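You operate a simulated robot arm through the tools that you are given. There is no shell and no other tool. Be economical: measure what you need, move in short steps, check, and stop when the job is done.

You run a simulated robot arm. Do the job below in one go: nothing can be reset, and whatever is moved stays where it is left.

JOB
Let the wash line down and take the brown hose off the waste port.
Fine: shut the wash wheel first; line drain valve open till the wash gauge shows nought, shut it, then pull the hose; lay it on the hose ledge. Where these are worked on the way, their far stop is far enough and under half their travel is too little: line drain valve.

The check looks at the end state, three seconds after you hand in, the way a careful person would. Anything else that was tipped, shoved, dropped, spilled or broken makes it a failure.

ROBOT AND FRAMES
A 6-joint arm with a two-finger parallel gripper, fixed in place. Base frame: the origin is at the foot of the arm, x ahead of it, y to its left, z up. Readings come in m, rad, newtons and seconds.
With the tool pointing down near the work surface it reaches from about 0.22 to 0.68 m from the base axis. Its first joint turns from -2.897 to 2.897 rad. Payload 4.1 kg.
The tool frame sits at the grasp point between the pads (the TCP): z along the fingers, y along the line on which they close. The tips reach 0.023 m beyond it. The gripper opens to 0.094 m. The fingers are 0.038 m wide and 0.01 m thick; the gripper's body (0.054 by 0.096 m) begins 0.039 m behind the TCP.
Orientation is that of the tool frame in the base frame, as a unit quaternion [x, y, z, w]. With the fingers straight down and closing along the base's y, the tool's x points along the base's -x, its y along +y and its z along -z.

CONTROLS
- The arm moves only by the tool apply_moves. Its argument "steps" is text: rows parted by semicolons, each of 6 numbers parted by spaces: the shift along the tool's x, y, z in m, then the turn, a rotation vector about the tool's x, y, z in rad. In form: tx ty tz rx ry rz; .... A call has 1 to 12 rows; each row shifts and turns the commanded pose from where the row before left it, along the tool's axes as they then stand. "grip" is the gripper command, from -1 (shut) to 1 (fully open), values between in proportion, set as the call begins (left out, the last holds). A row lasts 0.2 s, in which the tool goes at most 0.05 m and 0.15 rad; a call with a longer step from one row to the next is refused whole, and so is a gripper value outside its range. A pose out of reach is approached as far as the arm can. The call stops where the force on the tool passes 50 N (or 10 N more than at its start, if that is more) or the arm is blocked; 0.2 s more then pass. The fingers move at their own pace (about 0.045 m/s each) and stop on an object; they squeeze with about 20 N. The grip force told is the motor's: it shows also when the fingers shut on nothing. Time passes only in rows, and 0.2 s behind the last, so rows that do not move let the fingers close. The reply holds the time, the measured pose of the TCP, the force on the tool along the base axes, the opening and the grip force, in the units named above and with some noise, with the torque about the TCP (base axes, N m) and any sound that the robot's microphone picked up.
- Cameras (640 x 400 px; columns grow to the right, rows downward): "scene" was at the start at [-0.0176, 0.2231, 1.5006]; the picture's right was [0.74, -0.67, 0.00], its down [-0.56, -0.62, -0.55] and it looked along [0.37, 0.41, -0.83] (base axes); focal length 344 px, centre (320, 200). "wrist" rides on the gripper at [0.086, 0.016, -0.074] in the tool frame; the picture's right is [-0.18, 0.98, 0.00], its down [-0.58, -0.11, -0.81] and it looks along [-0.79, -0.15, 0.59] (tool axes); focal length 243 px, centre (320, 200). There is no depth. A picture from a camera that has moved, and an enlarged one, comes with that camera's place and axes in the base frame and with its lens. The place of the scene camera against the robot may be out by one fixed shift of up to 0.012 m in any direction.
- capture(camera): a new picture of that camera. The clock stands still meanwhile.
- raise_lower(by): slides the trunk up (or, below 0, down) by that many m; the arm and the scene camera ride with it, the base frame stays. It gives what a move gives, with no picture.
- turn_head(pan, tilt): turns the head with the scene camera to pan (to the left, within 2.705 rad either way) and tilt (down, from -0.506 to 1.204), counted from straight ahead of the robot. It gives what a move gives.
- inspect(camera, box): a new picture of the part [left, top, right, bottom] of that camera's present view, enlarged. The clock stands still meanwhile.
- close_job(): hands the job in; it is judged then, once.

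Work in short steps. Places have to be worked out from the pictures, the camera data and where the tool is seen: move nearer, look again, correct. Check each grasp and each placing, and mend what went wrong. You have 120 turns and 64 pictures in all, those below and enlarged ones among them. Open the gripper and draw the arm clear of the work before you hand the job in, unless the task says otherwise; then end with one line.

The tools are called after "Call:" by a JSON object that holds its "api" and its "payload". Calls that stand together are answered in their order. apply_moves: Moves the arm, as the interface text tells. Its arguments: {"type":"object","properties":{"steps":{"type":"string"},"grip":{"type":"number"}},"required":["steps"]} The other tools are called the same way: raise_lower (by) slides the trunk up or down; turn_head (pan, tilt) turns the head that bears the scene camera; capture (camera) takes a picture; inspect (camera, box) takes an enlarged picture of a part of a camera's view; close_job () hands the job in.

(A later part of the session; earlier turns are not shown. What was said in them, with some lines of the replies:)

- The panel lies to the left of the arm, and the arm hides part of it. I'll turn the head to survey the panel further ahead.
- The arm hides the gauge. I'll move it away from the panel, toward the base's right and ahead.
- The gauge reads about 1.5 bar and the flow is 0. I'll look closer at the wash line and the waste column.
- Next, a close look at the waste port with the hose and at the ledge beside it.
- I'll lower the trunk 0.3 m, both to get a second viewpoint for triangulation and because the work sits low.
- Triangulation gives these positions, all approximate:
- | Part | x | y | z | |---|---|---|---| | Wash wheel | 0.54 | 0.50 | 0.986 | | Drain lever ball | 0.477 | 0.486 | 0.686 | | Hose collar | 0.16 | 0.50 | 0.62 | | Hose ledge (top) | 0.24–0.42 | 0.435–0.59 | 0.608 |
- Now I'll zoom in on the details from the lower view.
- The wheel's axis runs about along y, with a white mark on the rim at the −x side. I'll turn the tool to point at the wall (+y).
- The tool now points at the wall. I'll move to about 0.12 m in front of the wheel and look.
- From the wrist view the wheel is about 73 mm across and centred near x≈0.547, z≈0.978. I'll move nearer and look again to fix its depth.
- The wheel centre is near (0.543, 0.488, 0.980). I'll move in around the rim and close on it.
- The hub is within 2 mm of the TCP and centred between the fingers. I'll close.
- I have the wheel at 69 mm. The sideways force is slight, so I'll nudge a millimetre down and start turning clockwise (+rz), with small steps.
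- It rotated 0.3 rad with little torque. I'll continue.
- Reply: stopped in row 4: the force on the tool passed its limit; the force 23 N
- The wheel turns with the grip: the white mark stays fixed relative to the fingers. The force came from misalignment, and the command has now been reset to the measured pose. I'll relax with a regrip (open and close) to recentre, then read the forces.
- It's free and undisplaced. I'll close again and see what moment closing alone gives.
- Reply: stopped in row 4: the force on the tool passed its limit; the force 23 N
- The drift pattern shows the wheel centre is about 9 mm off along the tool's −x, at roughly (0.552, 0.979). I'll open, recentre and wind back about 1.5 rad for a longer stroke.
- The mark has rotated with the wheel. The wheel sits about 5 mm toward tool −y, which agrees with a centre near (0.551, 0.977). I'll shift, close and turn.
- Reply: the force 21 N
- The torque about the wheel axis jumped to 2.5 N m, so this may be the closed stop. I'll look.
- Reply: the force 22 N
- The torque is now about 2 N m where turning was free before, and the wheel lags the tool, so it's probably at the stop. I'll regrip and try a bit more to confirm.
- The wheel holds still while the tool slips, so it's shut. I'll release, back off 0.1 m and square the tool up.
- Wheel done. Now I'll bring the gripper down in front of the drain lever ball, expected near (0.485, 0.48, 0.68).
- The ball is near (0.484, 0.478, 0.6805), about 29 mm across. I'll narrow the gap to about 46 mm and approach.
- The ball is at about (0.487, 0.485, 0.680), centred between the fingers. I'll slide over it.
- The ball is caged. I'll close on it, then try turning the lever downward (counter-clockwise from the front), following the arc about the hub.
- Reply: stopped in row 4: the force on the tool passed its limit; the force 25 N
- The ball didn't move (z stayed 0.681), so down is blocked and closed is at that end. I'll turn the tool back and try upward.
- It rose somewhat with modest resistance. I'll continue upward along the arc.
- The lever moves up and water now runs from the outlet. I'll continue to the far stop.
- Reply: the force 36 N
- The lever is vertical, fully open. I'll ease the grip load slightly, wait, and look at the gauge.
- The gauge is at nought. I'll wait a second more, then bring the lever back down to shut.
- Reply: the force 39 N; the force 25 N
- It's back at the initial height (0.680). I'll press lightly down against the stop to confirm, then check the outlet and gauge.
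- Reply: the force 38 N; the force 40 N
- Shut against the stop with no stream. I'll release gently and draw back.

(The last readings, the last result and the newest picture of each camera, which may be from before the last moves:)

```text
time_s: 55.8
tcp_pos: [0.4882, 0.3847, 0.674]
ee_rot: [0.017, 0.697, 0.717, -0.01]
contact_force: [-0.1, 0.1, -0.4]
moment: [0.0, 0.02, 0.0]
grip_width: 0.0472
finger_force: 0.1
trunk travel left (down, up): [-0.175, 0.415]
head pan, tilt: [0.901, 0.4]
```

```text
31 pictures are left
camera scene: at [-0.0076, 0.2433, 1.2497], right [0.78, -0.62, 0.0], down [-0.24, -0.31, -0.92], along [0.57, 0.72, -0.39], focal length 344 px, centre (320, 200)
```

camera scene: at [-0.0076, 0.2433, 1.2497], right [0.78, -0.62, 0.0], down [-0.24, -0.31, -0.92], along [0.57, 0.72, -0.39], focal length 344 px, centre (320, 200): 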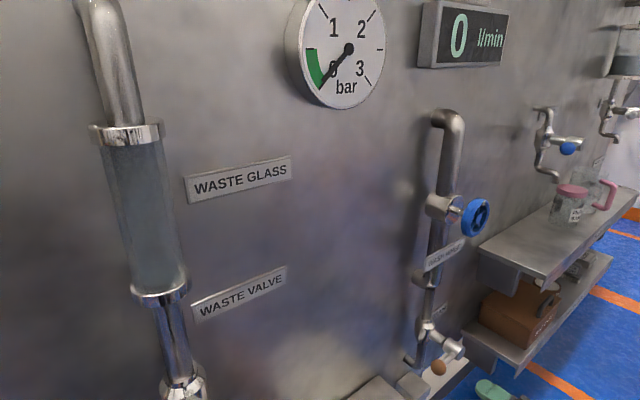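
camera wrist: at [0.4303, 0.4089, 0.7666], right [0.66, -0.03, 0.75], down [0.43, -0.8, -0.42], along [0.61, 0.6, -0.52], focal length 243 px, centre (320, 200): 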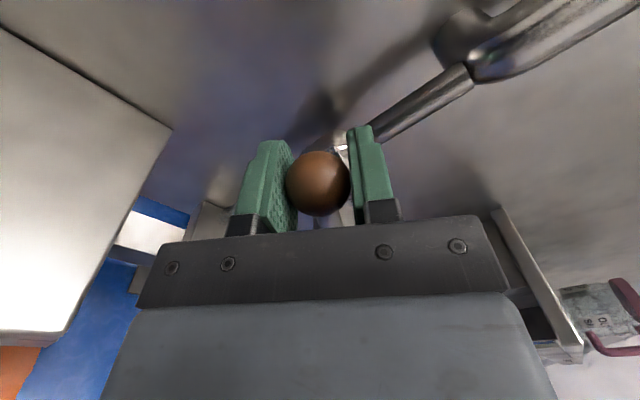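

The gauge holds at nought with the drain shut, which confirms the wheel is shut too. Now the hose: I'll back off, rise and point the tool down.

Call:
{"api": "apply_moves", "payload": {"steps": "0 0.04 -0.03 0 0 0;0 0.04 -0.03 0 0 0;0 0.04 -0.03 0 0 0;0 0.04 -0.03 0 0 0", "grip": 1}}

Call:
{"api": "apply_moves", "payload": {"steps": "0 0 0 0.1428 0 0;0 0 0 0.1428 0 0;0 0 0 0.1428 0 0;0 0 0 0.1428 0 0;0 0 0 0.1428 0 0;0 0 0 0.1428 0 0;0 0 0 0.1428 0 0;0 0 0 0.1428 0 0;0 0 0 0.1428 0 0;0 0 0 0.1428 0 0;0 0 0 0.1428 0 0;0 0 0 0 0 0"}}

```text
time_s: 56.8
tcp_pos: [0.4913, 0.2608, 0.8293]
ee_rot: [0.017, 0.698, 0.716, -0.011]
contact_force: [1.0, 0.5, 0.3]
moment: [-0.01, 0.01, -0.02]
grip_width: 0.0943
finger_force: 0.0
trunk travel left (down, up): [-0.175, 0.415]
head pan, tilt: [0.901, 0.4]
```

```text
time_s: 59.4
tcp_pos: [0.4931, 0.2608, 0.8314]
ee_rot: [0.005, 1.0, 0.013, -0.019]
contact_force: [0.2, -1.0, -0.1]
moment: [0.0, -0.06, 0.0]
grip_width: 0.094
finger_force: 0.1
trunk travel left (down, up): [-0.175, 0.415]
head pan, tilt: [0.901, 0.4]
```

Now I'll trim the small tilt and yaw −90° so the camera sits on the near side (−y) and the fingers close along x.

Call:
{"api": "apply_moves", "payload": {"steps": "0 0 0 0.026 -0.038 0;0 0 0 0 0 -0.1428;0 0 0 0 0 -0.1428;0 0 0 0 0 -0.1428;0 0 0 0 0 -0.1428;0 0 0 0 0 -0.1428;0 0 0 0 0 -0.1428;0 0 0 0 0 -0.1428;0 0 0 0 0 -0.1428;0 0 0 0 0 -0.1428;0 0 0 0 0 -0.1428;0 0 0 0 0 -0.1428"}}

Call:
{"api": "apply_moves", "payload": {"steps": "0 0.04 0 0 0 0;0 0.04 0 0 0 0;0 0.04 0 0 0 0;0 0.04 0 0 0 0;0 0.04 0 0 0 0;0 0.04 0 0 0 0;-0.03 0.028 0.01 0 0 0;-0.03 0.028 0.01 0 0 0;-0.03 0.028 0.01 0 0 0;-0.03 0 0.02 0 0 0;-0.03 0 0.02 0 0 0;0 0 0 0 0 0"}}

Call:
{"api": "capture", "payload": {"camera": "wrist"}}

```text
time_s: 62.0
tcp_pos: [0.4926, 0.262, 0.8287]
ee_rot: [-0.704, 0.71, -0.001, 0.0]
contact_force: [0.0, -0.9, 0.6]
moment: [-0.03, 0.02, 0.01]
grip_width: 0.094
finger_force: 0.0
trunk travel left (down, up): [-0.175, 0.415]
head pan, tilt: [0.901, 0.4]
```

```text
time_s: 64.6
tcp_pos: [0.1704, 0.4168, 0.7594]
ee_rot: [-0.704, 0.71, 0.001, 0.001]
contact_force: [0.4, -0.2, -0.3]
moment: [-0.03, 0.03, -0.03]
grip_width: 0.0941
finger_force: 0.0
trunk travel left (down, up): [-0.175, 0.415]
head pan, tilt: [0.901, 0.4]
```

```text
30 pictures are left
camera wrist: at [0.1525, 0.3318, 0.8348], right [-0.98, 0.19, 0.0], down [0.12, 0.58, 0.81], along [0.16, 0.79, -0.59], focal length 243 px, centre (320, 200)
```

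wrist: 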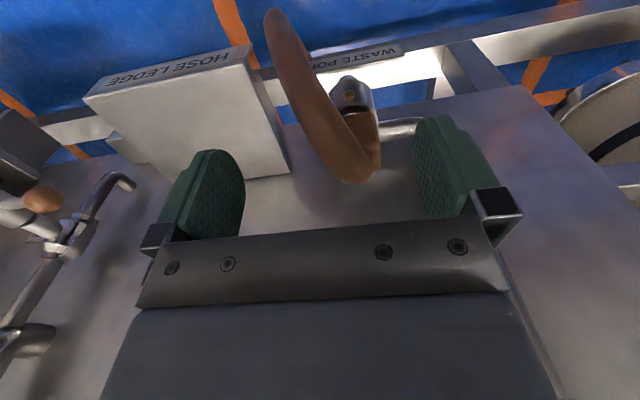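

Call:
{"api": "inspect", "payload": {"camera": "wrist", "box": [240, 0, 420, 190]}}

Call:
{"api": "turn_head", "payload": {"pan": 0.9, "tilt": 0.9}}

Call:
{"api": "inspect", "payload": {"camera": "scene", "box": [220, 170, 420, 330]}}

```text
2.11 times, centred on (330, 95) of wrist
camera zoom: at [0.1525, 0.3318, 0.8348], right [-0.98, 0.19, 0.0], down [0.12, 0.58, 0.81], along [0.16, 0.79, -0.59], focal length 511 px, centre (299, 421)
```

zoom: 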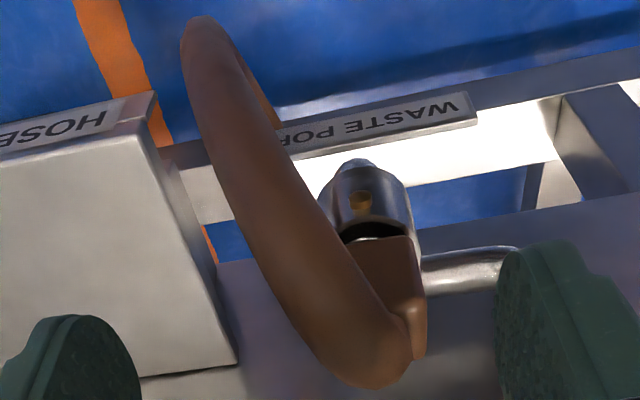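

```text
time_s: 65.5
tcp_pos: [0.1683, 0.4171, 0.7607]
ee_rot: [-0.703, 0.711, 0.0, 0.001]
contact_force: [-0.2, -0.1, -0.3]
moment: [-0.01, -0.02, 0.0]
grip_width: 0.0938
finger_force: 0.1
trunk travel left (down, up): [-0.175, 0.415]
head pan, tilt: [0.901, 0.901]
```

```text
2.50 times, centred on (320, 250) of scene
camera zoom: at [-0.0182, 0.2299, 1.2069], right [0.78, -0.62, 0.0], down [-0.49, -0.61, -0.62], along [0.39, 0.49, -0.78], focal length 859 px, centre (320, 75)
```

zoom: 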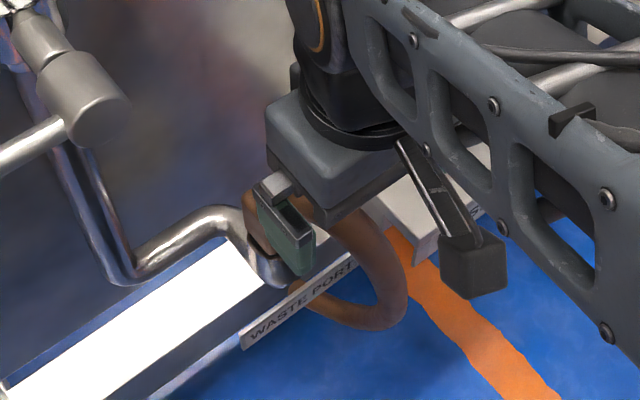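

The hose is a stiff-looking arc coming off the brown block and bending out toward −y and slightly +x. The block sits in the upright port cup. I'll take a second wrist view from a lower position to triangulate the block.

Call:
{"api": "apply_moves", "payload": {"steps": "0.02 0 0.03 0 0 0;0.02 0 0.03 0 0 0;0 0 0.02 0 0 0;0 0 0 0 0 0"}}

Call:
{"api": "inspect", "payload": {"camera": "wrist", "box": [220, 0, 440, 220]}}

```text
time_s: 66.5
tcp_pos: [0.1699, 0.3758, 0.6819]
ee_rot: [-0.703, 0.711, 0.001, 0.0]
contact_force: [0.2, -0.1, 0.2]
moment: [0.0, -0.02, 0.0]
grip_width: 0.0938
finger_force: 0.0
trunk travel left (down, up): [-0.175, 0.415]
head pan, tilt: [0.901, 0.901]
```

```text
1.82 times, centred on (330, 110) of wrist
camera zoom: at [0.1514, 0.2895, 0.7552], right [-0.98, 0.19, 0.0], down [0.12, 0.58, 0.81], along [0.16, 0.79, -0.59], focal length 441 px, centre (302, 364)
```

zoom: 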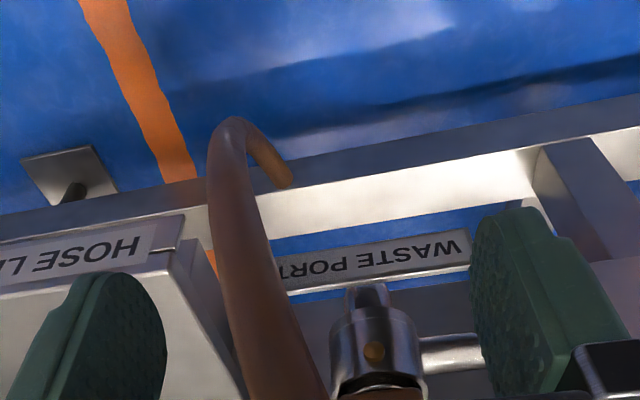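

Call:
{"api": "inspect", "payload": {"camera": "wrist", "box": [250, 100, 420, 240]}}

```text
2.86 times, centred on (335, 170) of wrist
camera zoom: at [0.1514, 0.2895, 0.7552], right [-0.98, 0.19, 0.0], down [0.12, 0.58, 0.81], along [0.16, 0.79, -0.59], focal length 693 px, centre (277, 286)
```

zoom: 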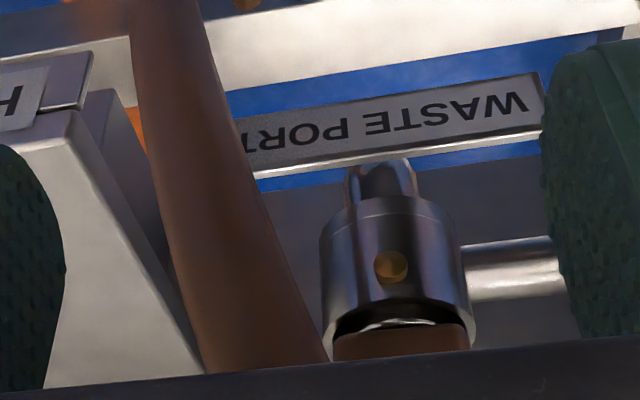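

The port cup is at about (0.149, 0.477) with its rim at z≈0.638. The brown block on top is about 42 mm wide, at z≈0.64–0.68. I'll rise and move over it, then check from the scene camera.

Call:
{"api": "apply_moves", "payload": {"steps": "0 0 -0.04 0 0 0;0 0 -0.04 0 0 0;-0.025 0.005 -0.02 0 0 0;-0.025 0.006 0 0 0 0;-0.025 0.005 0 0 0 0;-0.025 0.005 0 0 0 0;0 0 0.03 0 0 0;0 0 0 0 0 0"}}

Call:
{"api": "capture", "payload": {"camera": "wrist"}}

Call:
{"api": "inspect", "payload": {"camera": "scene", "box": [220, 170, 420, 330]}}

```text
time_s: 68.3
tcp_pos: [0.1491, 0.4768, 0.7513]
ee_rot: [-0.703, 0.711, 0.001, 0.001]
contact_force: [0.8, 0.6, 0.1]
moment: [0.01, -0.02, 0.01]
grip_width: 0.094
finger_force: 0.0
trunk travel left (down, up): [-0.175, 0.415]
head pan, tilt: [0.901, 0.901]
```

```text
25 pictures are left
camera wrist: at [0.1308, 0.3909, 0.8247], right [-0.98, 0.19, 0.0], down [0.12, 0.58, 0.81], along [0.16, 0.79, -0.59], focal length 243 px, centre (320, 200)
```

wrist: 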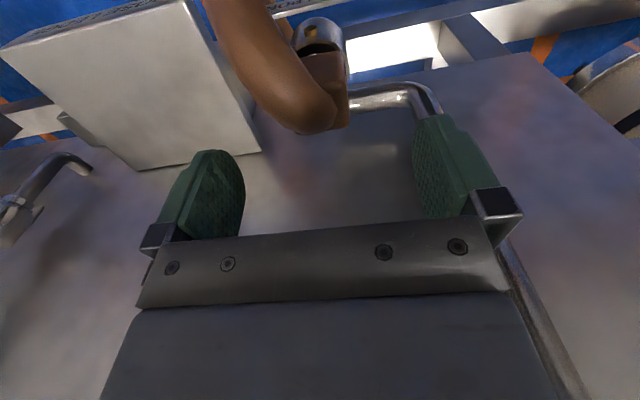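

```text
2.50 times, centred on (320, 250) of scene
camera zoom: at [-0.0183, 0.23, 1.2068], right [0.78, -0.62, 0.0], down [-0.49, -0.61, -0.62], along [0.39, 0.49, -0.78], focal length 859 px, centre (320, 75)
```

zoom: 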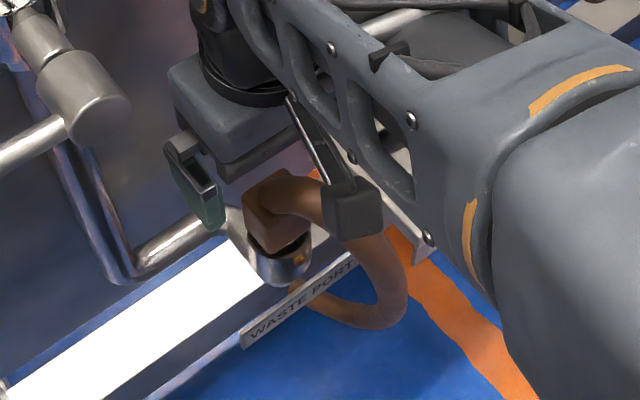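

The block and hose end lie between the fingers (block −x edge ≈0.13). I'll descend to z≈0.678, just above the pipe level.

Call:
{"api": "apply_moves", "payload": {"steps": "0 -0.003 0.025 0 0 0;0 0 0.025 0 0 0;0 0 0.015 0 0 0;0 0 0.009 0 0 0;0 0 0 0 0 0"}}

Call:
{"api": "capture", "payload": {"camera": "wrist"}}

Call:
{"api": "inspect", "payload": {"camera": "scene", "box": [220, 190, 380, 310]}}

```text
time_s: 69.5
tcp_pos: [0.153, 0.4747, 0.6755]
ee_rot: [-0.703, 0.711, 0.0, 0.0]
contact_force: [0.3, -0.4, 0.2]
moment: [0.0, -0.01, 0.02]
grip_width: 0.0941
finger_force: 0.0
trunk travel left (down, up): [-0.175, 0.415]
head pan, tilt: [0.901, 0.901]
```

```text
23 pictures are left
camera wrist: at [0.1357, 0.3884, 0.7501], right [-0.98, 0.19, 0.0], down [0.12, 0.58, 0.81], along [0.16, 0.79, -0.59], focal length 243 px, centre (320, 200)
```

wrist: 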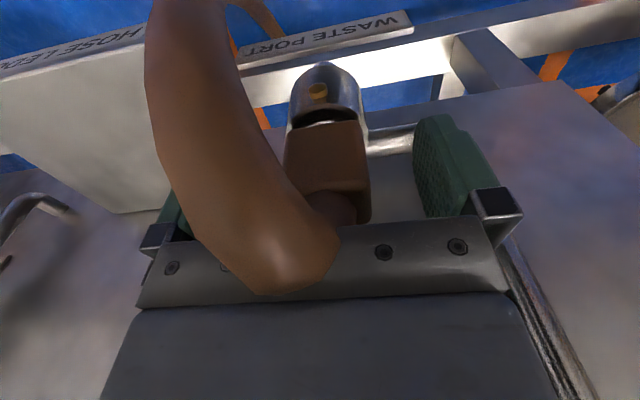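

```text
3.33 times, centred on (300, 250) of scene
camera zoom: at [-0.0183, 0.2299, 1.2068], right [0.78, -0.62, 0.0], down [-0.49, -0.61, -0.62], along [0.39, 0.49, -0.78], focal length 1145 px, centre (387, 33)
```

zoom: 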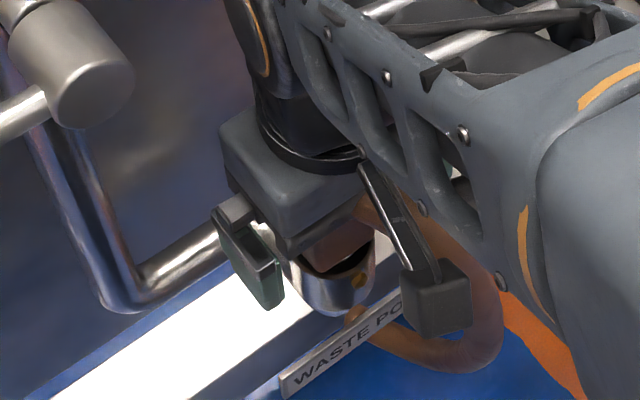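

The block spans z≈0.64–0.69 with its front face at y≈0.46, and it's between the pads with no contact. I'll close.

Call:
{"api": "apply_moves", "payload": {"steps": "-0.003 0 0 0 0 0;0 0 0 0 0 0;0 0 0 0 0 0;0 0 0 0 0 0;0 0 0 0 0 0", "grip": -1}}

Call:
{"api": "capture", "payload": {"camera": "wrist"}}

```text
time_s: 70.7
tcp_pos: [0.1528, 0.4781, 0.6759]
ee_rot: [-0.703, 0.711, 0.001, 0.0]
contact_force: [-0.9, -0.4, 0.0]
moment: [0.02, 0.05, 0.02]
grip_width: 0.0399
finger_force: 19.9
trunk travel left (down, up): [-0.175, 0.415]
head pan, tilt: [0.901, 0.901]
```

```text
21 pictures are left
camera wrist: at [0.135, 0.3915, 0.7503], right [-0.98, 0.19, 0.0], down [0.12, 0.58, 0.81], along [0.16, 0.79, -0.59], focal length 243 px, centre (320, 200)
```

wrist: 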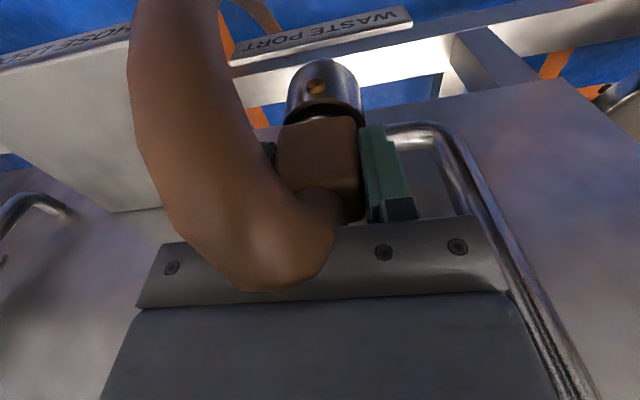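

The block is held at 40 mm. Now I'll pull straight up in small steps.

Call:
{"api": "apply_moves", "payload": {"steps": "0 0 -0.005 0 0 0;0 0 -0.005 0 0 0;0 0 -0.005 0 0 0;0 0 -0.005 0 0 0;0 0 0 0 0 0"}}

Call:
{"api": "capture", "payload": {"camera": "wrist"}}

```text
time_s: 71.9
tcp_pos: [0.1527, 0.4784, 0.6965]
ee_rot: [-0.703, 0.711, 0.001, 0.001]
contact_force: [-6.1, 0.2, -4.5]
moment: [-0.04, 0.42, 0.03]
grip_width: 0.0399
finger_force: 19.8
trunk travel left (down, up): [-0.175, 0.415]
head pan, tilt: [0.901, 0.901]
```

```text
20 pictures are left
camera wrist: at [0.1351, 0.3927, 0.7702], right [-0.98, 0.19, 0.0], down [0.12, 0.58, 0.81], along [0.16, 0.79, -0.59], focal length 243 px, centre (320, 200)
```

wrist: 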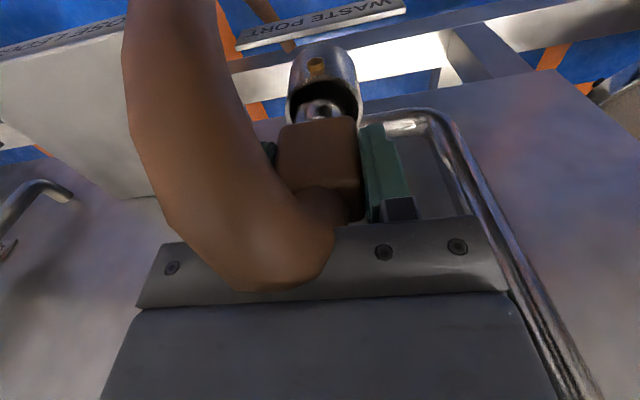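

It's coming out cleanly and the plug is visible. Before lifting further I'll check whether the hose tail is clear of the label plate.

Call:
{"api": "inspect", "payload": {"camera": "scene", "box": [220, 190, 400, 340]}}

Call:
{"api": "inspect", "payload": {"camera": "wrist", "box": [120, 0, 420, 130]}}

```text
2.67 times, centred on (310, 265) of scene
camera zoom: at [-0.0186, 0.2302, 1.2067], right [0.78, -0.62, 0.0], down [-0.49, -0.61, -0.62], along [0.39, 0.49, -0.78], focal length 916 px, centre (347, 27)
```

zoom: 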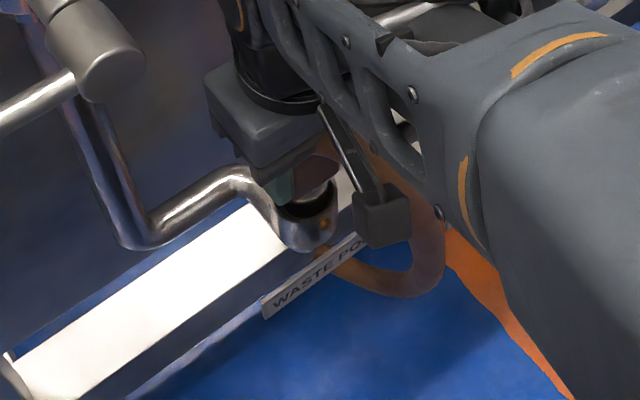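

```text
2.13 times, centred on (270, 65) of wrist
camera zoom: at [0.1351, 0.3927, 0.7702], right [-0.98, 0.19, 0.0], down [0.12, 0.58, 0.81], along [0.16, 0.79, -0.59], focal length 518 px, centre (427, 488)
```

zoom: 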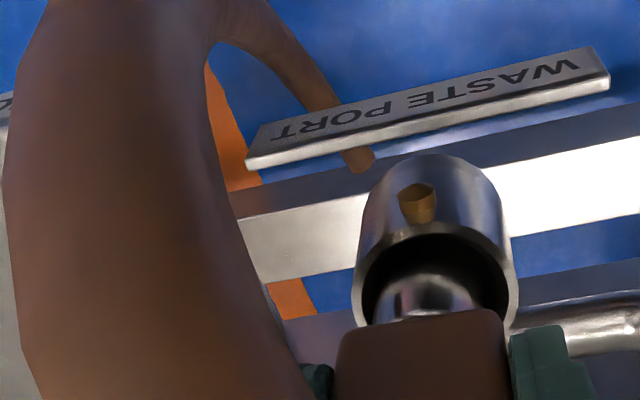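

The hose tail hangs far down and curls under the plate toward the wall. I'll lift only until the plug clears the cup, then draw it out toward −y before lifting further.

Call:
{"api": "apply_moves", "payload": {"steps": "0 0 -0.008 0 0 0;0 0 -0.008 0 0 0;0 0 -0.008 0 0 0;0 0 -0.008 0 0 0;0 0 0 0 0 0"}}

Call:
{"api": "inspect", "payload": {"camera": "wrist", "box": [120, 0, 420, 200]}}

```text
time_s: 73.1
tcp_pos: [0.1523, 0.4789, 0.7291]
ee_rot: [-0.704, 0.711, 0.002, 0.001]
contact_force: [0.8, 0.1, -1.2]
moment: [0.0, -0.03, 0.01]
grip_width: 0.04
finger_force: 20.2
trunk travel left (down, up): [-0.175, 0.415]
head pan, tilt: [0.901, 0.901]
```

```text
2.00 times, centred on (270, 100) of wrist
camera zoom: at [0.1363, 0.3927, 0.8029], right [-0.98, 0.19, 0.0], down [0.12, 0.58, 0.81], along [0.16, 0.79, -0.59], focal length 485 px, centre (420, 400)
```

zoom: 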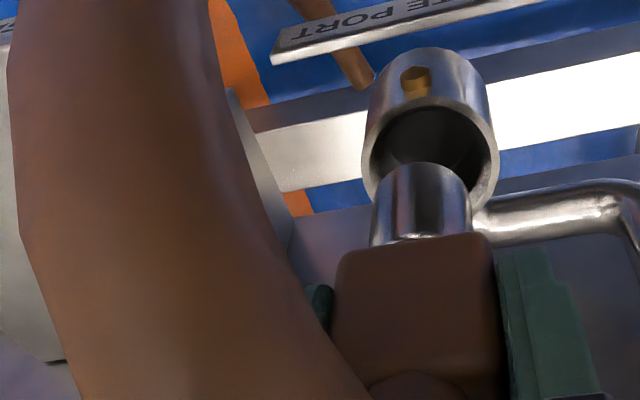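

It's free, with only about 1 N of weight. I'll lift another 15 mm to clear the rim, then draw it toward −y.

Call:
{"api": "apply_moves", "payload": {"steps": "0 0 -0.008 0 0 0;0 0 -0.007 0 0 0;0.02 0 0 0 0 0;0.02 0 0 0 0 0;0.02 0 0 0 0 0;0 0 0 0 0 0"}}

Call:
{"api": "capture", "payload": {"camera": "scene"}}

Call:
{"api": "capture", "payload": {"camera": "wrist"}}

```text
time_s: 74.5
tcp_pos: [0.1526, 0.4169, 0.7439]
ee_rot: [-0.703, 0.711, 0.001, 0.001]
contact_force: [0.0, -0.5, -2.7]
moment: [-0.01, 0.03, 0.0]
grip_width: 0.0394
finger_force: 19.3
trunk travel left (down, up): [-0.175, 0.415]
head pan, tilt: [0.901, 0.901]
```

```text
16 pictures are left
camera scene: at [-0.0182, 0.23, 1.2068], right [0.78, -0.62, 0.0], down [-0.49, -0.61, -0.62], along [0.39, 0.49, -0.78], focal length 344 px, centre (320, 200)
```

scene: 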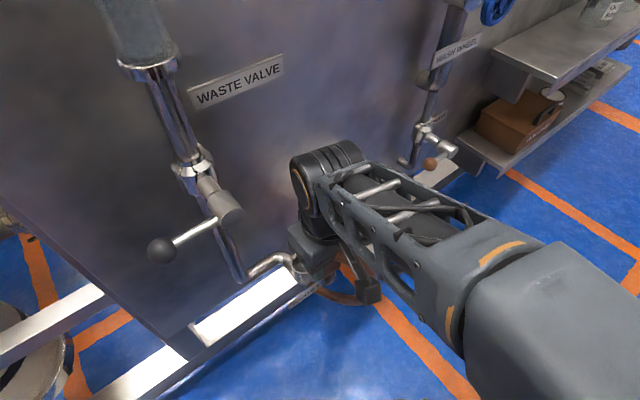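

```text
15 pictures are left
camera wrist: at [0.1342, 0.3307, 0.8186], right [-0.98, 0.19, 0.0], down [0.12, 0.58, 0.81], along [0.16, 0.79, -0.59], focal length 243 px, centre (320, 200)
```

wrist: 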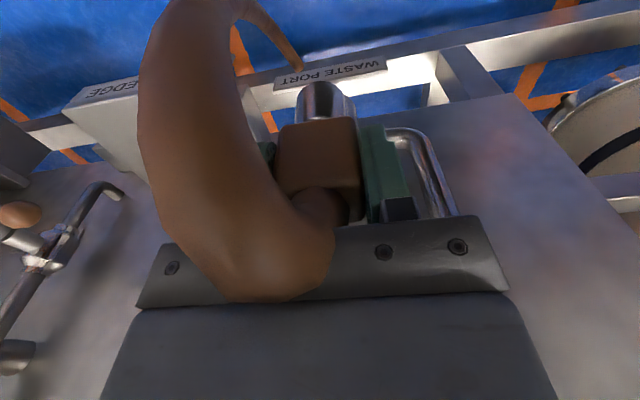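

The hose moves as a stiff piece. I'll draw it further out and lift, then view its shape.

Call:
{"api": "apply_moves", "payload": {"steps": "0.03 0 0 0 0 0;0.03 0 0 0 0 0;0.03 0 0 0 0 0;0.01 0 -0.03 0 0 0;0 -0.02 -0.03 0 0 0;0 -0.03 -0.03 0 0 0;0 -0.03 -0.03 0 0 0;0 -0.03 -0.03 0 0 0;0 0 0 0 0 0"}}

Call:
{"api": "turn_head", "payload": {"pan": 0.75, "tilt": 0.9}}

Call:
{"api": "capture", "payload": {"camera": "scene"}}

```text
time_s: 76.5
tcp_pos: [0.2637, 0.3186, 0.8899]
ee_rot: [-0.703, 0.711, 0.002, 0.0]
contact_force: [0.8, -0.1, -1.9]
moment: [0.05, -0.04, 0.01]
grip_width: 0.04
finger_force: 20.4
trunk travel left (down, up): [-0.175, 0.415]
head pan, tilt: [0.901, 0.901]
```

```text
time_s: 77.2
tcp_pos: [0.2636, 0.3187, 0.8909]
ee_rot: [-0.703, 0.712, 0.001, 0.001]
contact_force: [0.3, 0.6, -2.0]
moment: [0.01, 0.04, 0.02]
grip_width: 0.04
finger_force: 19.9
trunk travel left (down, up): [-0.175, 0.415]
head pan, tilt: [0.75, 0.901]
```

```text
14 pictures are left
camera scene: at [-0.0099, 0.2223, 1.2068], right [0.68, -0.73, 0.0], down [-0.57, -0.53, -0.62], along [0.45, 0.42, -0.78], focal length 344 px, centre (320, 200)
```

scene: 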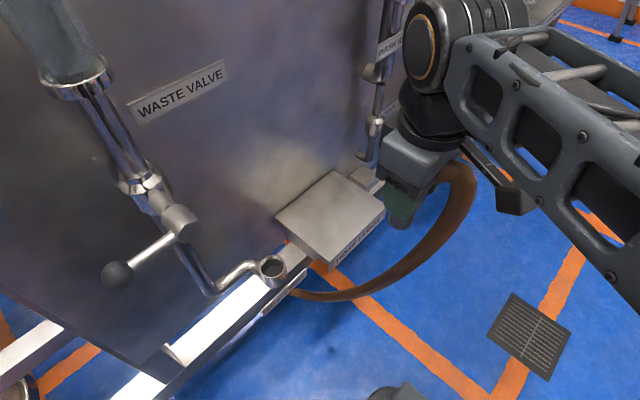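

Call:
{"api": "inspect", "payload": {"camera": "scene", "box": [230, 140, 490, 320]}}

```text
2.22 times, centred on (360, 230) of scene
camera zoom: at [-0.0099, 0.2223, 1.2068], right [0.68, -0.73, 0.0], down [-0.57, -0.53, -0.62], along [0.45, 0.42, -0.78], focal length 764 px, centre (231, 133)
```

zoom: 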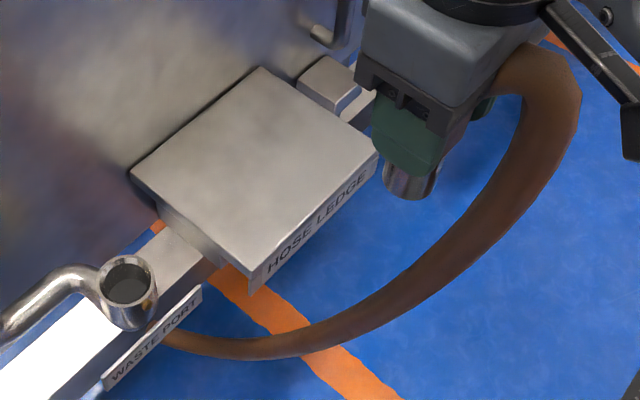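

The hose now hangs as a smooth curve to a fixed far end under the machine, and it adds almost no load. I'll lay the block on its side with the hose upward and the plug toward the wall. First I'll yaw the tool 180°.

Call:
{"api": "apply_moves", "payload": {"steps": "0 0 0 0 0 0.1428;0 0 0 0 0 0.1428;0 0 0 0 0 0.1428;0 0 0 0 0 0.1428;0 0 0 0 0 0.1428;0 0 0 0 0 0.1428;0 0 0 0 0 0.1428;0 0 0 0 0 0.1428;0 0 0 0 0 0.1428;0 0 0 0 0 0.1428;0 0 0 0 0 0.1428"}}

Call:
{"api": "apply_moves", "payload": {"steps": "0 0 0 0 0 0.1428;0 0 0 0 0 0.1428;0 0 0 0 0 0.1428;0 0 0 0 0 0.1428;0 0 0 0 0 0.1428;0 0 0 0 0 0.1428;0 0 0 0 0 0.1428;0 0 0 0 0 0.1428;0 0 0 0 0 0.1428;0 0 0 0 0 0.1428;0 0 0 0 0 0.1428;0 0 0 0 0 0"}}

Call:
{"api": "capture", "payload": {"camera": "wrist"}}

```text
time_s: 79.6
tcp_pos: [0.2612, 0.3175, 0.8929]
ee_rot: [0.006, 1.0, 0.001, 0.001]
contact_force: [0.5, -0.1, -2.6]
moment: [-0.05, 0.03, 0.01]
grip_width: 0.04
finger_force: 19.8
trunk travel left (down, up): [-0.175, 0.415]
head pan, tilt: [0.75, 0.901]
```

```text
time_s: 82.2
tcp_pos: [0.2615, 0.3169, 0.8943]
ee_rot: [0.712, 0.703, 0.001, -0.001]
contact_force: [-0.6, -0.2, -1.4]
moment: [0.04, 0.0, -0.01]
grip_width: 0.0402
finger_force: 19.9
trunk travel left (down, up): [-0.175, 0.415]
head pan, tilt: [0.75, 0.901]
```

```text
12 pictures are left
camera wrist: at [0.2783, 0.4032, 0.9677], right [0.98, -0.2, 0.0], down [-0.12, -0.58, 0.81], along [-0.16, -0.79, -0.59], focal length 243 px, centre (320, 200)
```

wrist: 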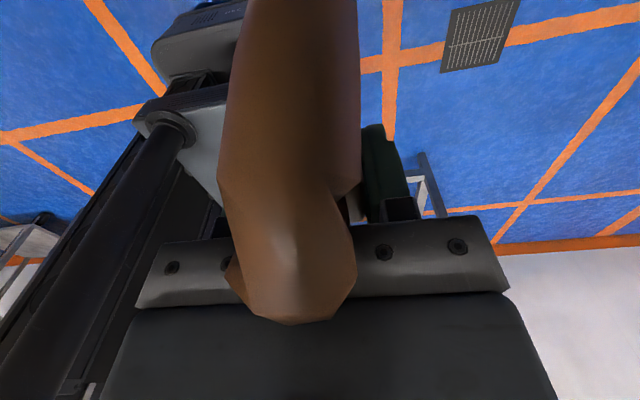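

Now I'll shift toward the ledge and pitch the tool about 75°, so it points at the wall with the hose side up.

Call:
{"api": "apply_moves", "payload": {"steps": "0.03 0.035 0 0 0 0;0.03 0.035 0 0 0 0;0 0 0 0 0.131 0;0 0 0 0 0.131 0;0 0 0 0 0.131 0;0 0 0 0 0.131 0;0 0 0 0 0.131 0;0 0 0 0 0.131 0;0 0 0 0 0.131 0;0 0 0 0 0.131 0;0 0 0 0 0.131 0;0 0 0 0 0.131 0"}}

Call:
{"api": "capture", "payload": {"camera": "wrist"}}

Call:
{"api": "capture", "payload": {"camera": "scene"}}

```text
time_s: 84.8
tcp_pos: [0.3313, 0.3756, 0.8929]
ee_rot: [0.563, 0.557, 0.434, -0.43]
contact_force: [-0.2, 0.2, -2.2]
moment: [-0.06, 0.0, 0.01]
grip_width: 0.0401
finger_force: 20.2
trunk travel left (down, up): [-0.175, 0.415]
head pan, tilt: [0.75, 0.901]
```

```text
11 pictures are left
camera wrist: at [0.3474, 0.3262, 0.9953], right [0.98, -0.06, -0.18], down [-0.12, -0.93, -0.36], along [-0.14, 0.37, -0.92], focal length 243 px, centre (320, 200)
```

wrist: 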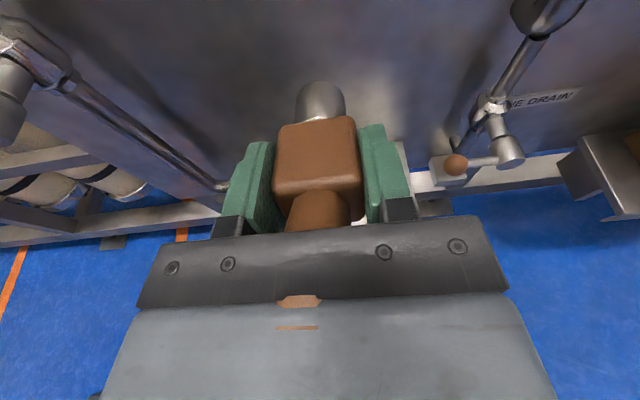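

```text
10 pictures are left
camera scene: at [-0.0099, 0.2222, 1.2068], right [0.68, -0.73, 0.0], down [-0.57, -0.53, -0.62], along [0.45, 0.42, -0.78], focal length 344 px, centre (320, 200)
```

scene: 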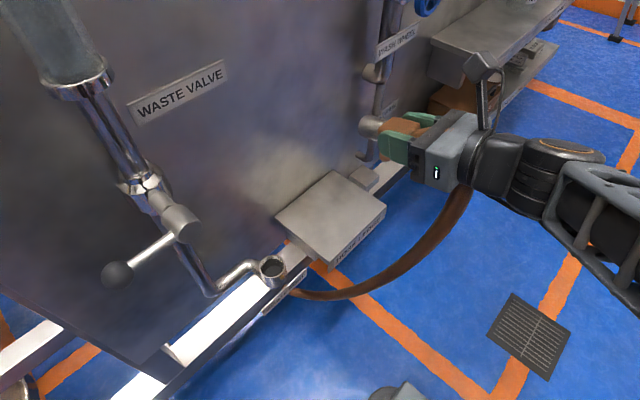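

The hose visual simply follows the block. I'll move over the ledge and descend to just above it.

Call:
{"api": "apply_moves", "payload": {"steps": "0.0071 0.001 0.0266 0 0 0;0.0071 0.001 0.0266 0 0 0;0.0071 0.001 0.0266 0 0 0;0.0071 0 0.0266 0 0 0;-0.0391 0 0.0105 0 0 0;-0.0391 0 0.0105 0 0 0;-0.0391 0 0.0105 0 0 0;-0.0391 0 0.0105 0 0 0;-0.0391 0 0.0105 0 0 0;0 0 0 0 0 0"}}

Call:
{"api": "capture", "payload": {"camera": "wrist"}}

Call:
{"api": "inspect", "payload": {"camera": "scene", "box": [240, 120, 440, 280]}}

```text
time_s: 87.0
tcp_pos: [0.336, 0.4855, 0.6893]
ee_rot: [0.562, 0.558, 0.432, -0.43]
contact_force: [0.2, -0.6, -2.7]
moment: [-0.02, -0.03, 0.03]
grip_width: 0.04
finger_force: 19.7
trunk travel left (down, up): [-0.175, 0.415]
head pan, tilt: [0.75, 0.901]
```

```text
9 pictures are left
camera wrist: at [0.3511, 0.4361, 0.7919], right [0.98, -0.06, -0.18], down [-0.12, -0.93, -0.36], along [-0.14, 0.37, -0.92], focal length 243 px, centre (320, 200)
```

wrist: 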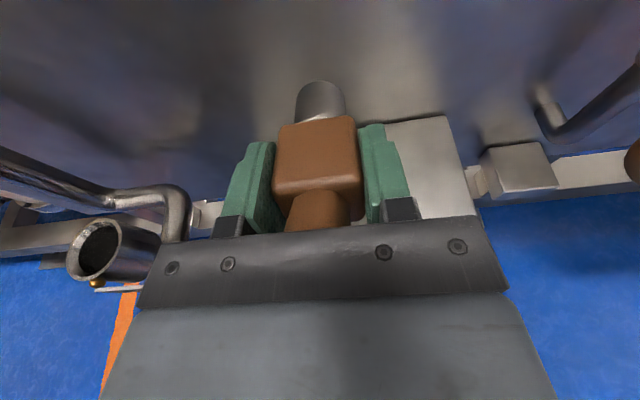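

```text
2.50 times, centred on (340, 200) of scene
camera zoom: at [-0.0098, 0.2224, 1.2068], right [0.68, -0.73, 0.0], down [-0.57, -0.53, -0.62], along [0.45, 0.42, -0.78], focal length 859 px, centre (270, 200)
```

zoom: 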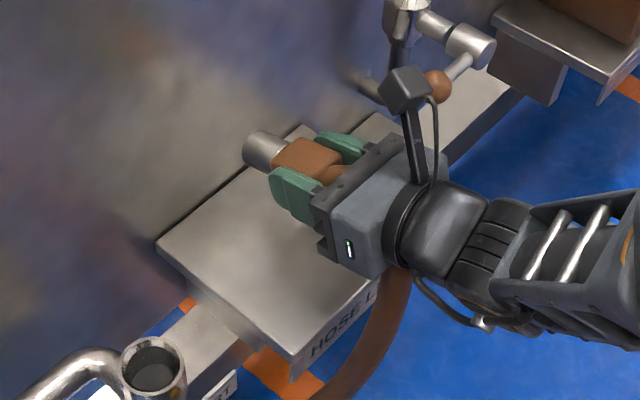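

The ledge spans x≈0.25–0.44 and y≈0.415–0.57, and the block is well over it. I'll lower gently until contact.

Call:
{"api": "apply_moves", "payload": {"steps": "-0.0193 0 0.0052 0 0 0;-0.0145 0 0.0039 0 0 0;-0.0048 0 0.0013 0 0 0;-0.0029 0 0.0008 0 0 0;-0.0029 0 0.0008 0 0 0;0 0 0 0 0 0"}}

```text
time_s: 88.4
tcp_pos: [0.3355, 0.4874, 0.6447]
ee_rot: [0.564, 0.557, 0.434, -0.429]
contact_force: [-0.3, 0.5, -2.7]
moment: [-0.02, 0.02, -0.01]
grip_width: 0.04
finger_force: 19.8
trunk travel left (down, up): [-0.175, 0.415]
head pan, tilt: [0.75, 0.901]
```

Call:
{"api": "apply_moves", "payload": {"steps": "-0.0029 0 0.0008 0 0 0;-0.0029 0 0.0008 0 0 0;-0.0029 0 0.0008 0 0 0;0 0 0 0 0 0"}}

Call:
{"api": "inspect", "payload": {"camera": "scene", "box": [240, 120, 440, 280]}}

```text
time_s: 89.4
tcp_pos: [0.3357, 0.4869, 0.6366]
ee_rot: [0.564, 0.557, 0.434, -0.429]
contact_force: [0.3, 0.1, -2.7]
moment: [-0.03, -0.02, 0.0]
grip_width: 0.0399
finger_force: 20.1
trunk travel left (down, up): [-0.175, 0.415]
head pan, tilt: [0.75, 0.901]
```

```text
2.50 times, centred on (340, 200) of scene
camera zoom: at [-0.0098, 0.2224, 1.2068], right [0.68, -0.73, 0.0], down [-0.57, -0.53, -0.62], along [0.45, 0.42, -0.78], focal length 859 px, centre (270, 200)
```

zoom: 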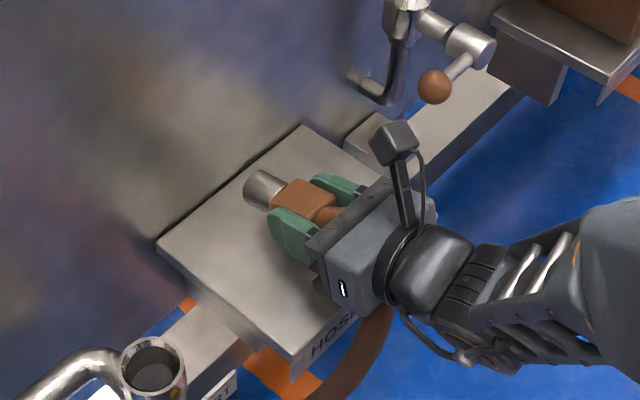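

Close to the surface but no contact yet. I'll continue in 2 mm steps.

Call:
{"api": "apply_moves", "payload": {"steps": "-0.0019 0 0.0005 0 0 0;-0.0019 0 0.0005 0 0 0;-0.0019 0 0.0005 0 0 0;0 0 0 0 0 0"}}

Call:
{"api": "apply_moves", "payload": {"steps": "-0.0019 0 0.0005 0 0 0;-0.0019 0 0.0005 0 0 0;0 0 0 0 0 0"}}

```text
time_s: 90.4
tcp_pos: [0.336, 0.4873, 0.6299]
ee_rot: [0.563, 0.557, 0.433, -0.43]
contact_force: [0.7, 0.4, -1.9]
moment: [-0.05, 0.0, 0.01]
grip_width: 0.0398
finger_force: 20.3
trunk travel left (down, up): [-0.175, 0.415]
head pan, tilt: [0.75, 0.901]
```

```text
time_s: 91.2
tcp_pos: [0.3363, 0.4879, 0.6268]
ee_rot: [0.563, 0.557, 0.433, -0.43]
contact_force: [-0.5, -0.3, -2.6]
moment: [-0.02, -0.02, 0.01]
grip_width: 0.0397
finger_force: 19.9
trunk travel left (down, up): [-0.175, 0.415]
head pan, tilt: [0.75, 0.901]
```

Call:
{"api": "apply_moves", "payload": {"steps": "-0.0019 0 0.0005 0 0 0;-0.0019 0 0.0005 0 0 0;0 0 0 0 0 0"}}

Call:
{"api": "inspect", "payload": {"camera": "wrist", "box": [200, 60, 480, 235]}}

```text
time_s: 92.0
tcp_pos: [0.336, 0.487, 0.6232]
ee_rot: [0.563, 0.558, 0.433, -0.43]
contact_force: [-0.2, -0.1, -1.9]
moment: [-0.04, -0.01, 0.01]
grip_width: 0.0402
finger_force: 19.9
trunk travel left (down, up): [-0.175, 0.415]
head pan, tilt: [0.75, 0.901]
```

```text
2.29 times, centred on (340, 148) of wrist
camera zoom: at [0.3514, 0.4378, 0.7246], right [0.98, -0.06, -0.18], down [-0.12, -0.93, -0.36], along [-0.15, 0.37, -0.92], focal length 555 px, centre (274, 320)
```

zoom: 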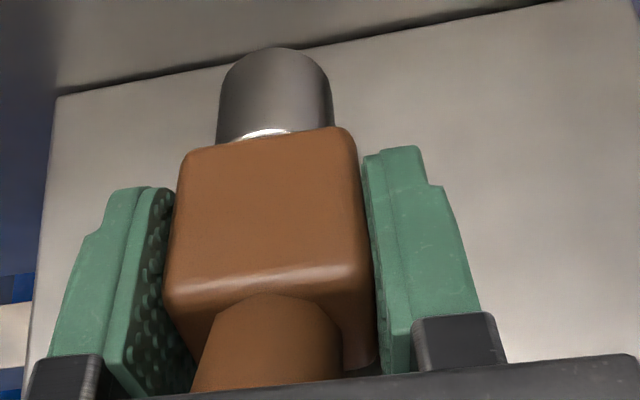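

Still no contact, so the ledge top is a little lower than assumed (about 0.59). I'll continue.

Call:
{"api": "apply_moves", "payload": {"steps": "-0.0019 0 0.0005 0 0 0;-0.0019 0 0.0005 0 0 0;-0.0019 0 0.0005 0 0 0;0 0 0 0 0 0"}}

Call:
{"api": "apply_moves", "payload": {"steps": "-0.0019 0 0.0005 0 0 0;-0.0019 0 0.0005 0 0 0;0 0 0 0 0 0"}}

```text
time_s: 93.0
tcp_pos: [0.3357, 0.4879, 0.616]
ee_rot: [0.563, 0.557, 0.433, -0.43]
contact_force: [-0.3, 0.0, -2.4]
moment: [-0.04, 0.01, 0.02]
grip_width: 0.0398
finger_force: 20.0
trunk travel left (down, up): [-0.175, 0.415]
head pan, tilt: [0.75, 0.901]
```

```text
time_s: 93.8
tcp_pos: [0.3358, 0.4877, 0.6157]
ee_rot: [0.562, 0.557, 0.435, -0.43]
contact_force: [-0.7, -1.0, 14.7]
moment: [-1.01, 0.26, -0.04]
grip_width: 0.0401
finger_force: 20.1
trunk travel left (down, up): [-0.175, 0.415]
head pan, tilt: [0.75, 0.901]
```

Contact is at 15 N, but the moment shows it's about 6 cm behind the TCP, so the gripper's rear is on the ledge edge and not the block. I'll lift 4 mm, shift 25 mm toward −y so the rear hangs in front of the ledge, and lower again.

Call:
{"api": "apply_moves", "payload": {"steps": "0.0039 0 -0.001 0 0 0;-0.0032 0 -0.0121 0 0 0;-0.0032 0 -0.0121 0 0 0;-0.0019 0 0.0005 0 0 0;-0.0019 0 0.0005 0 0 0;0 0 0 0 0 0"}}

Call:
{"api": "inspect", "payload": {"camera": "scene", "box": [260, 150, 400, 260]}}

```text
time_s: 95.2
tcp_pos: [0.3354, 0.4617, 0.6141]
ee_rot: [0.562, 0.557, 0.435, -0.43]
contact_force: [-1.6, -2.3, 6.9]
moment: [0.48, -0.01, 0.04]
grip_width: 0.0399
finger_force: 20.3
trunk travel left (down, up): [-0.175, 0.415]
head pan, tilt: [0.75, 0.901]
```

```text
3.64 times, centred on (330, 205) of scene
camera zoom: at [-0.0103, 0.2216, 1.2071], right [0.68, -0.73, 0.0], down [-0.57, -0.53, -0.62], along [0.45, 0.42, -0.78], focal length 1249 px, centre (284, 182)
```

zoom: 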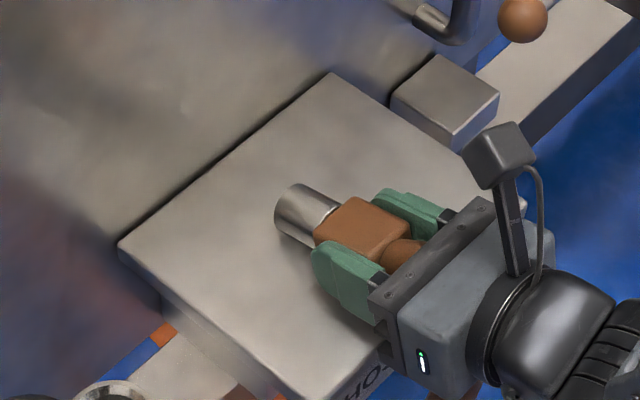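

Now the plug tip rests on the ledge, with the contact ahead of the TCP. The remaining drop is a few mm, so I'll release and let it settle.

Call:
{"api": "apply_moves", "payload": {"steps": "0 0 0 0 0 0;0 0 0 0 0 0;0 0 0 0 0 0;0 0 0 0 0 0", "grip": 0.5}}

Call:
{"api": "inspect", "payload": {"camera": "wrist", "box": [180, 60, 480, 240]}}

```text
time_s: 96.2
tcp_pos: [0.3344, 0.4635, 0.6131]
ee_rot: [0.563, 0.558, 0.433, -0.43]
contact_force: [0.2, -0.6, 0.7]
moment: [0.07, -0.02, 0.0]
grip_width: 0.0705
finger_force: 0.0
trunk travel left (down, up): [-0.175, 0.415]
head pan, tilt: [0.75, 0.901]
```

```text
2.13 times, centred on (330, 150) of wrist
camera zoom: at [0.351, 0.4129, 0.7155], right [0.98, -0.06, -0.18], down [-0.12, -0.93, -0.36], along [-0.15, 0.37, -0.92], focal length 518 px, centre (299, 307)
```

zoom: 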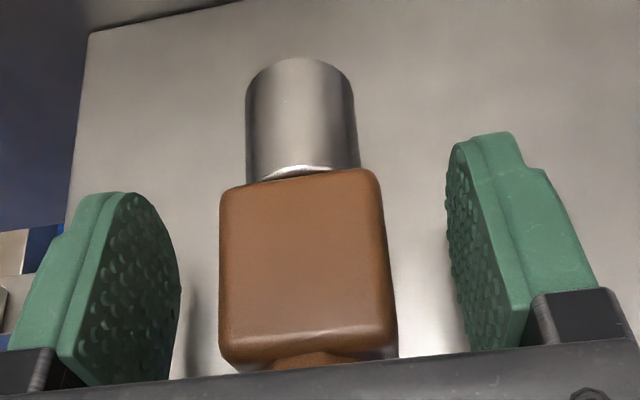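

The block is lying flat on the ledge. I'll back the gripper straight out and then up.

Call:
{"api": "apply_moves", "payload": {"steps": "0.002 0 -0.02 0 0 0;0.002 0 -0.03 0 0 0;0.005 0 -0.04 0 0 0;0.02 0 -0.04 0 0 0;0.03 0 -0.03 0 0 0;0.03 0 0 0 0 0;0 0 0 0 0 0"}}

Call:
{"api": "turn_head", "payload": {"pan": 0.85, "tilt": 0.6}}

Call:
{"api": "capture", "payload": {"camera": "scene"}}

```text
time_s: 97.8
tcp_pos: [0.3333, 0.3311, 0.7394]
ee_rot: [0.564, 0.557, 0.434, -0.429]
contact_force: [1.0, -0.3, 0.8]
moment: [-0.01, 0.0, -0.02]
grip_width: 0.0706
finger_force: 0.1
trunk travel left (down, up): [-0.175, 0.415]
head pan, tilt: [0.75, 0.901]
```

```text
time_s: 98.6
tcp_pos: [0.3335, 0.3316, 0.7384]
ee_rot: [0.564, 0.557, 0.433, -0.429]
contact_force: [0.5, 0.3, 0.5]
moment: [0.01, 0.05, -0.04]
grip_width: 0.0705
finger_force: 0.1
trunk travel left (down, up): [-0.175, 0.415]
head pan, tilt: [0.85, 0.6]
```

```text
3 pictures are left
camera scene: at [-0.0068, 0.237, 1.2315], right [0.75, -0.66, 0.0], down [-0.37, -0.42, -0.82], along [0.54, 0.62, -0.57], focal length 344 px, centre (320, 200)
```

scene: 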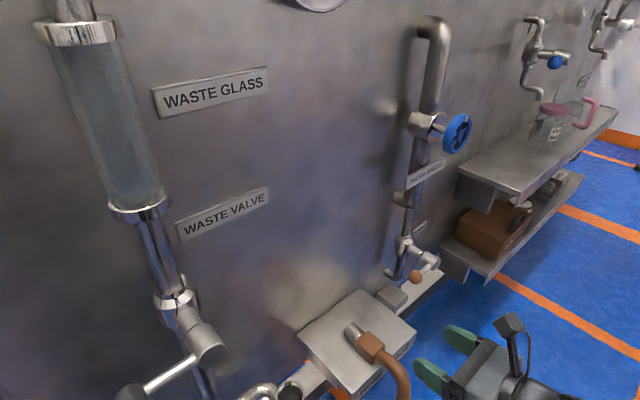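

The hose end lies on the ledge, the drain lever is shut and the arm is clear. I'll open the gripper, back off a bit more and check the gauge one last time.

Call:
{"api": "apply_moves", "payload": {"steps": "0.02 0 -0.03 0 0 0;0.02 0 -0.03 0 0 0;0 0 0 0 0 0", "grip": 1}}

Call:
{"api": "turn_head", "payload": {"pan": 0.85, "tilt": 0.45}}

Call:
{"api": "capture", "payload": {"camera": "scene"}}

```text
time_s: 99.4
tcp_pos: [0.333, 0.283, 0.7935]
ee_rot: [0.563, 0.557, 0.433, -0.43]
contact_force: [0.2, -0.6, -0.5]
moment: [-0.05, -0.02, 0.0]
grip_width: 0.0938
finger_force: 0.2
trunk travel left (down, up): [-0.175, 0.415]
head pan, tilt: [0.85, 0.6]
```

```text
time_s: 100.1
tcp_pos: [0.334, 0.2837, 0.7927]
ee_rot: [0.562, 0.558, 0.433, -0.43]
contact_force: [-0.2, -0.2, -0.1]
moment: [0.0, 0.01, 0.02]
grip_width: 0.0941
finger_force: 0.0
trunk travel left (down, up): [-0.175, 0.415]
head pan, tilt: [0.85, 0.45]
```

```text
2 pictures are left
camera scene: at [-0.0045, 0.2397, 1.2451], right [0.75, -0.66, 0.0], down [-0.29, -0.33, -0.9], along [0.59, 0.68, -0.44], focal length 344 px, centre (320, 200)
```

scene: 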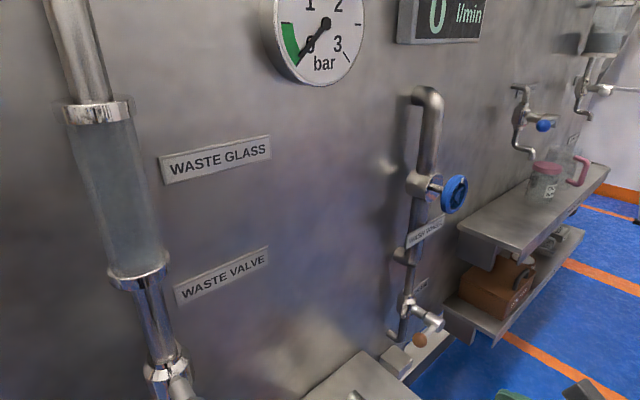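

The gauge is still at nought and everything is in place, so I'm handing in.

Call:
{"api": "close_job", "payload": {}}

```text
The job is handed in.
```

The wash wheel is shut, the line was drained until the wash gauge read nought, the drain valve is shut again, and the brown hose is off the waste port and lying on the hose ledge.
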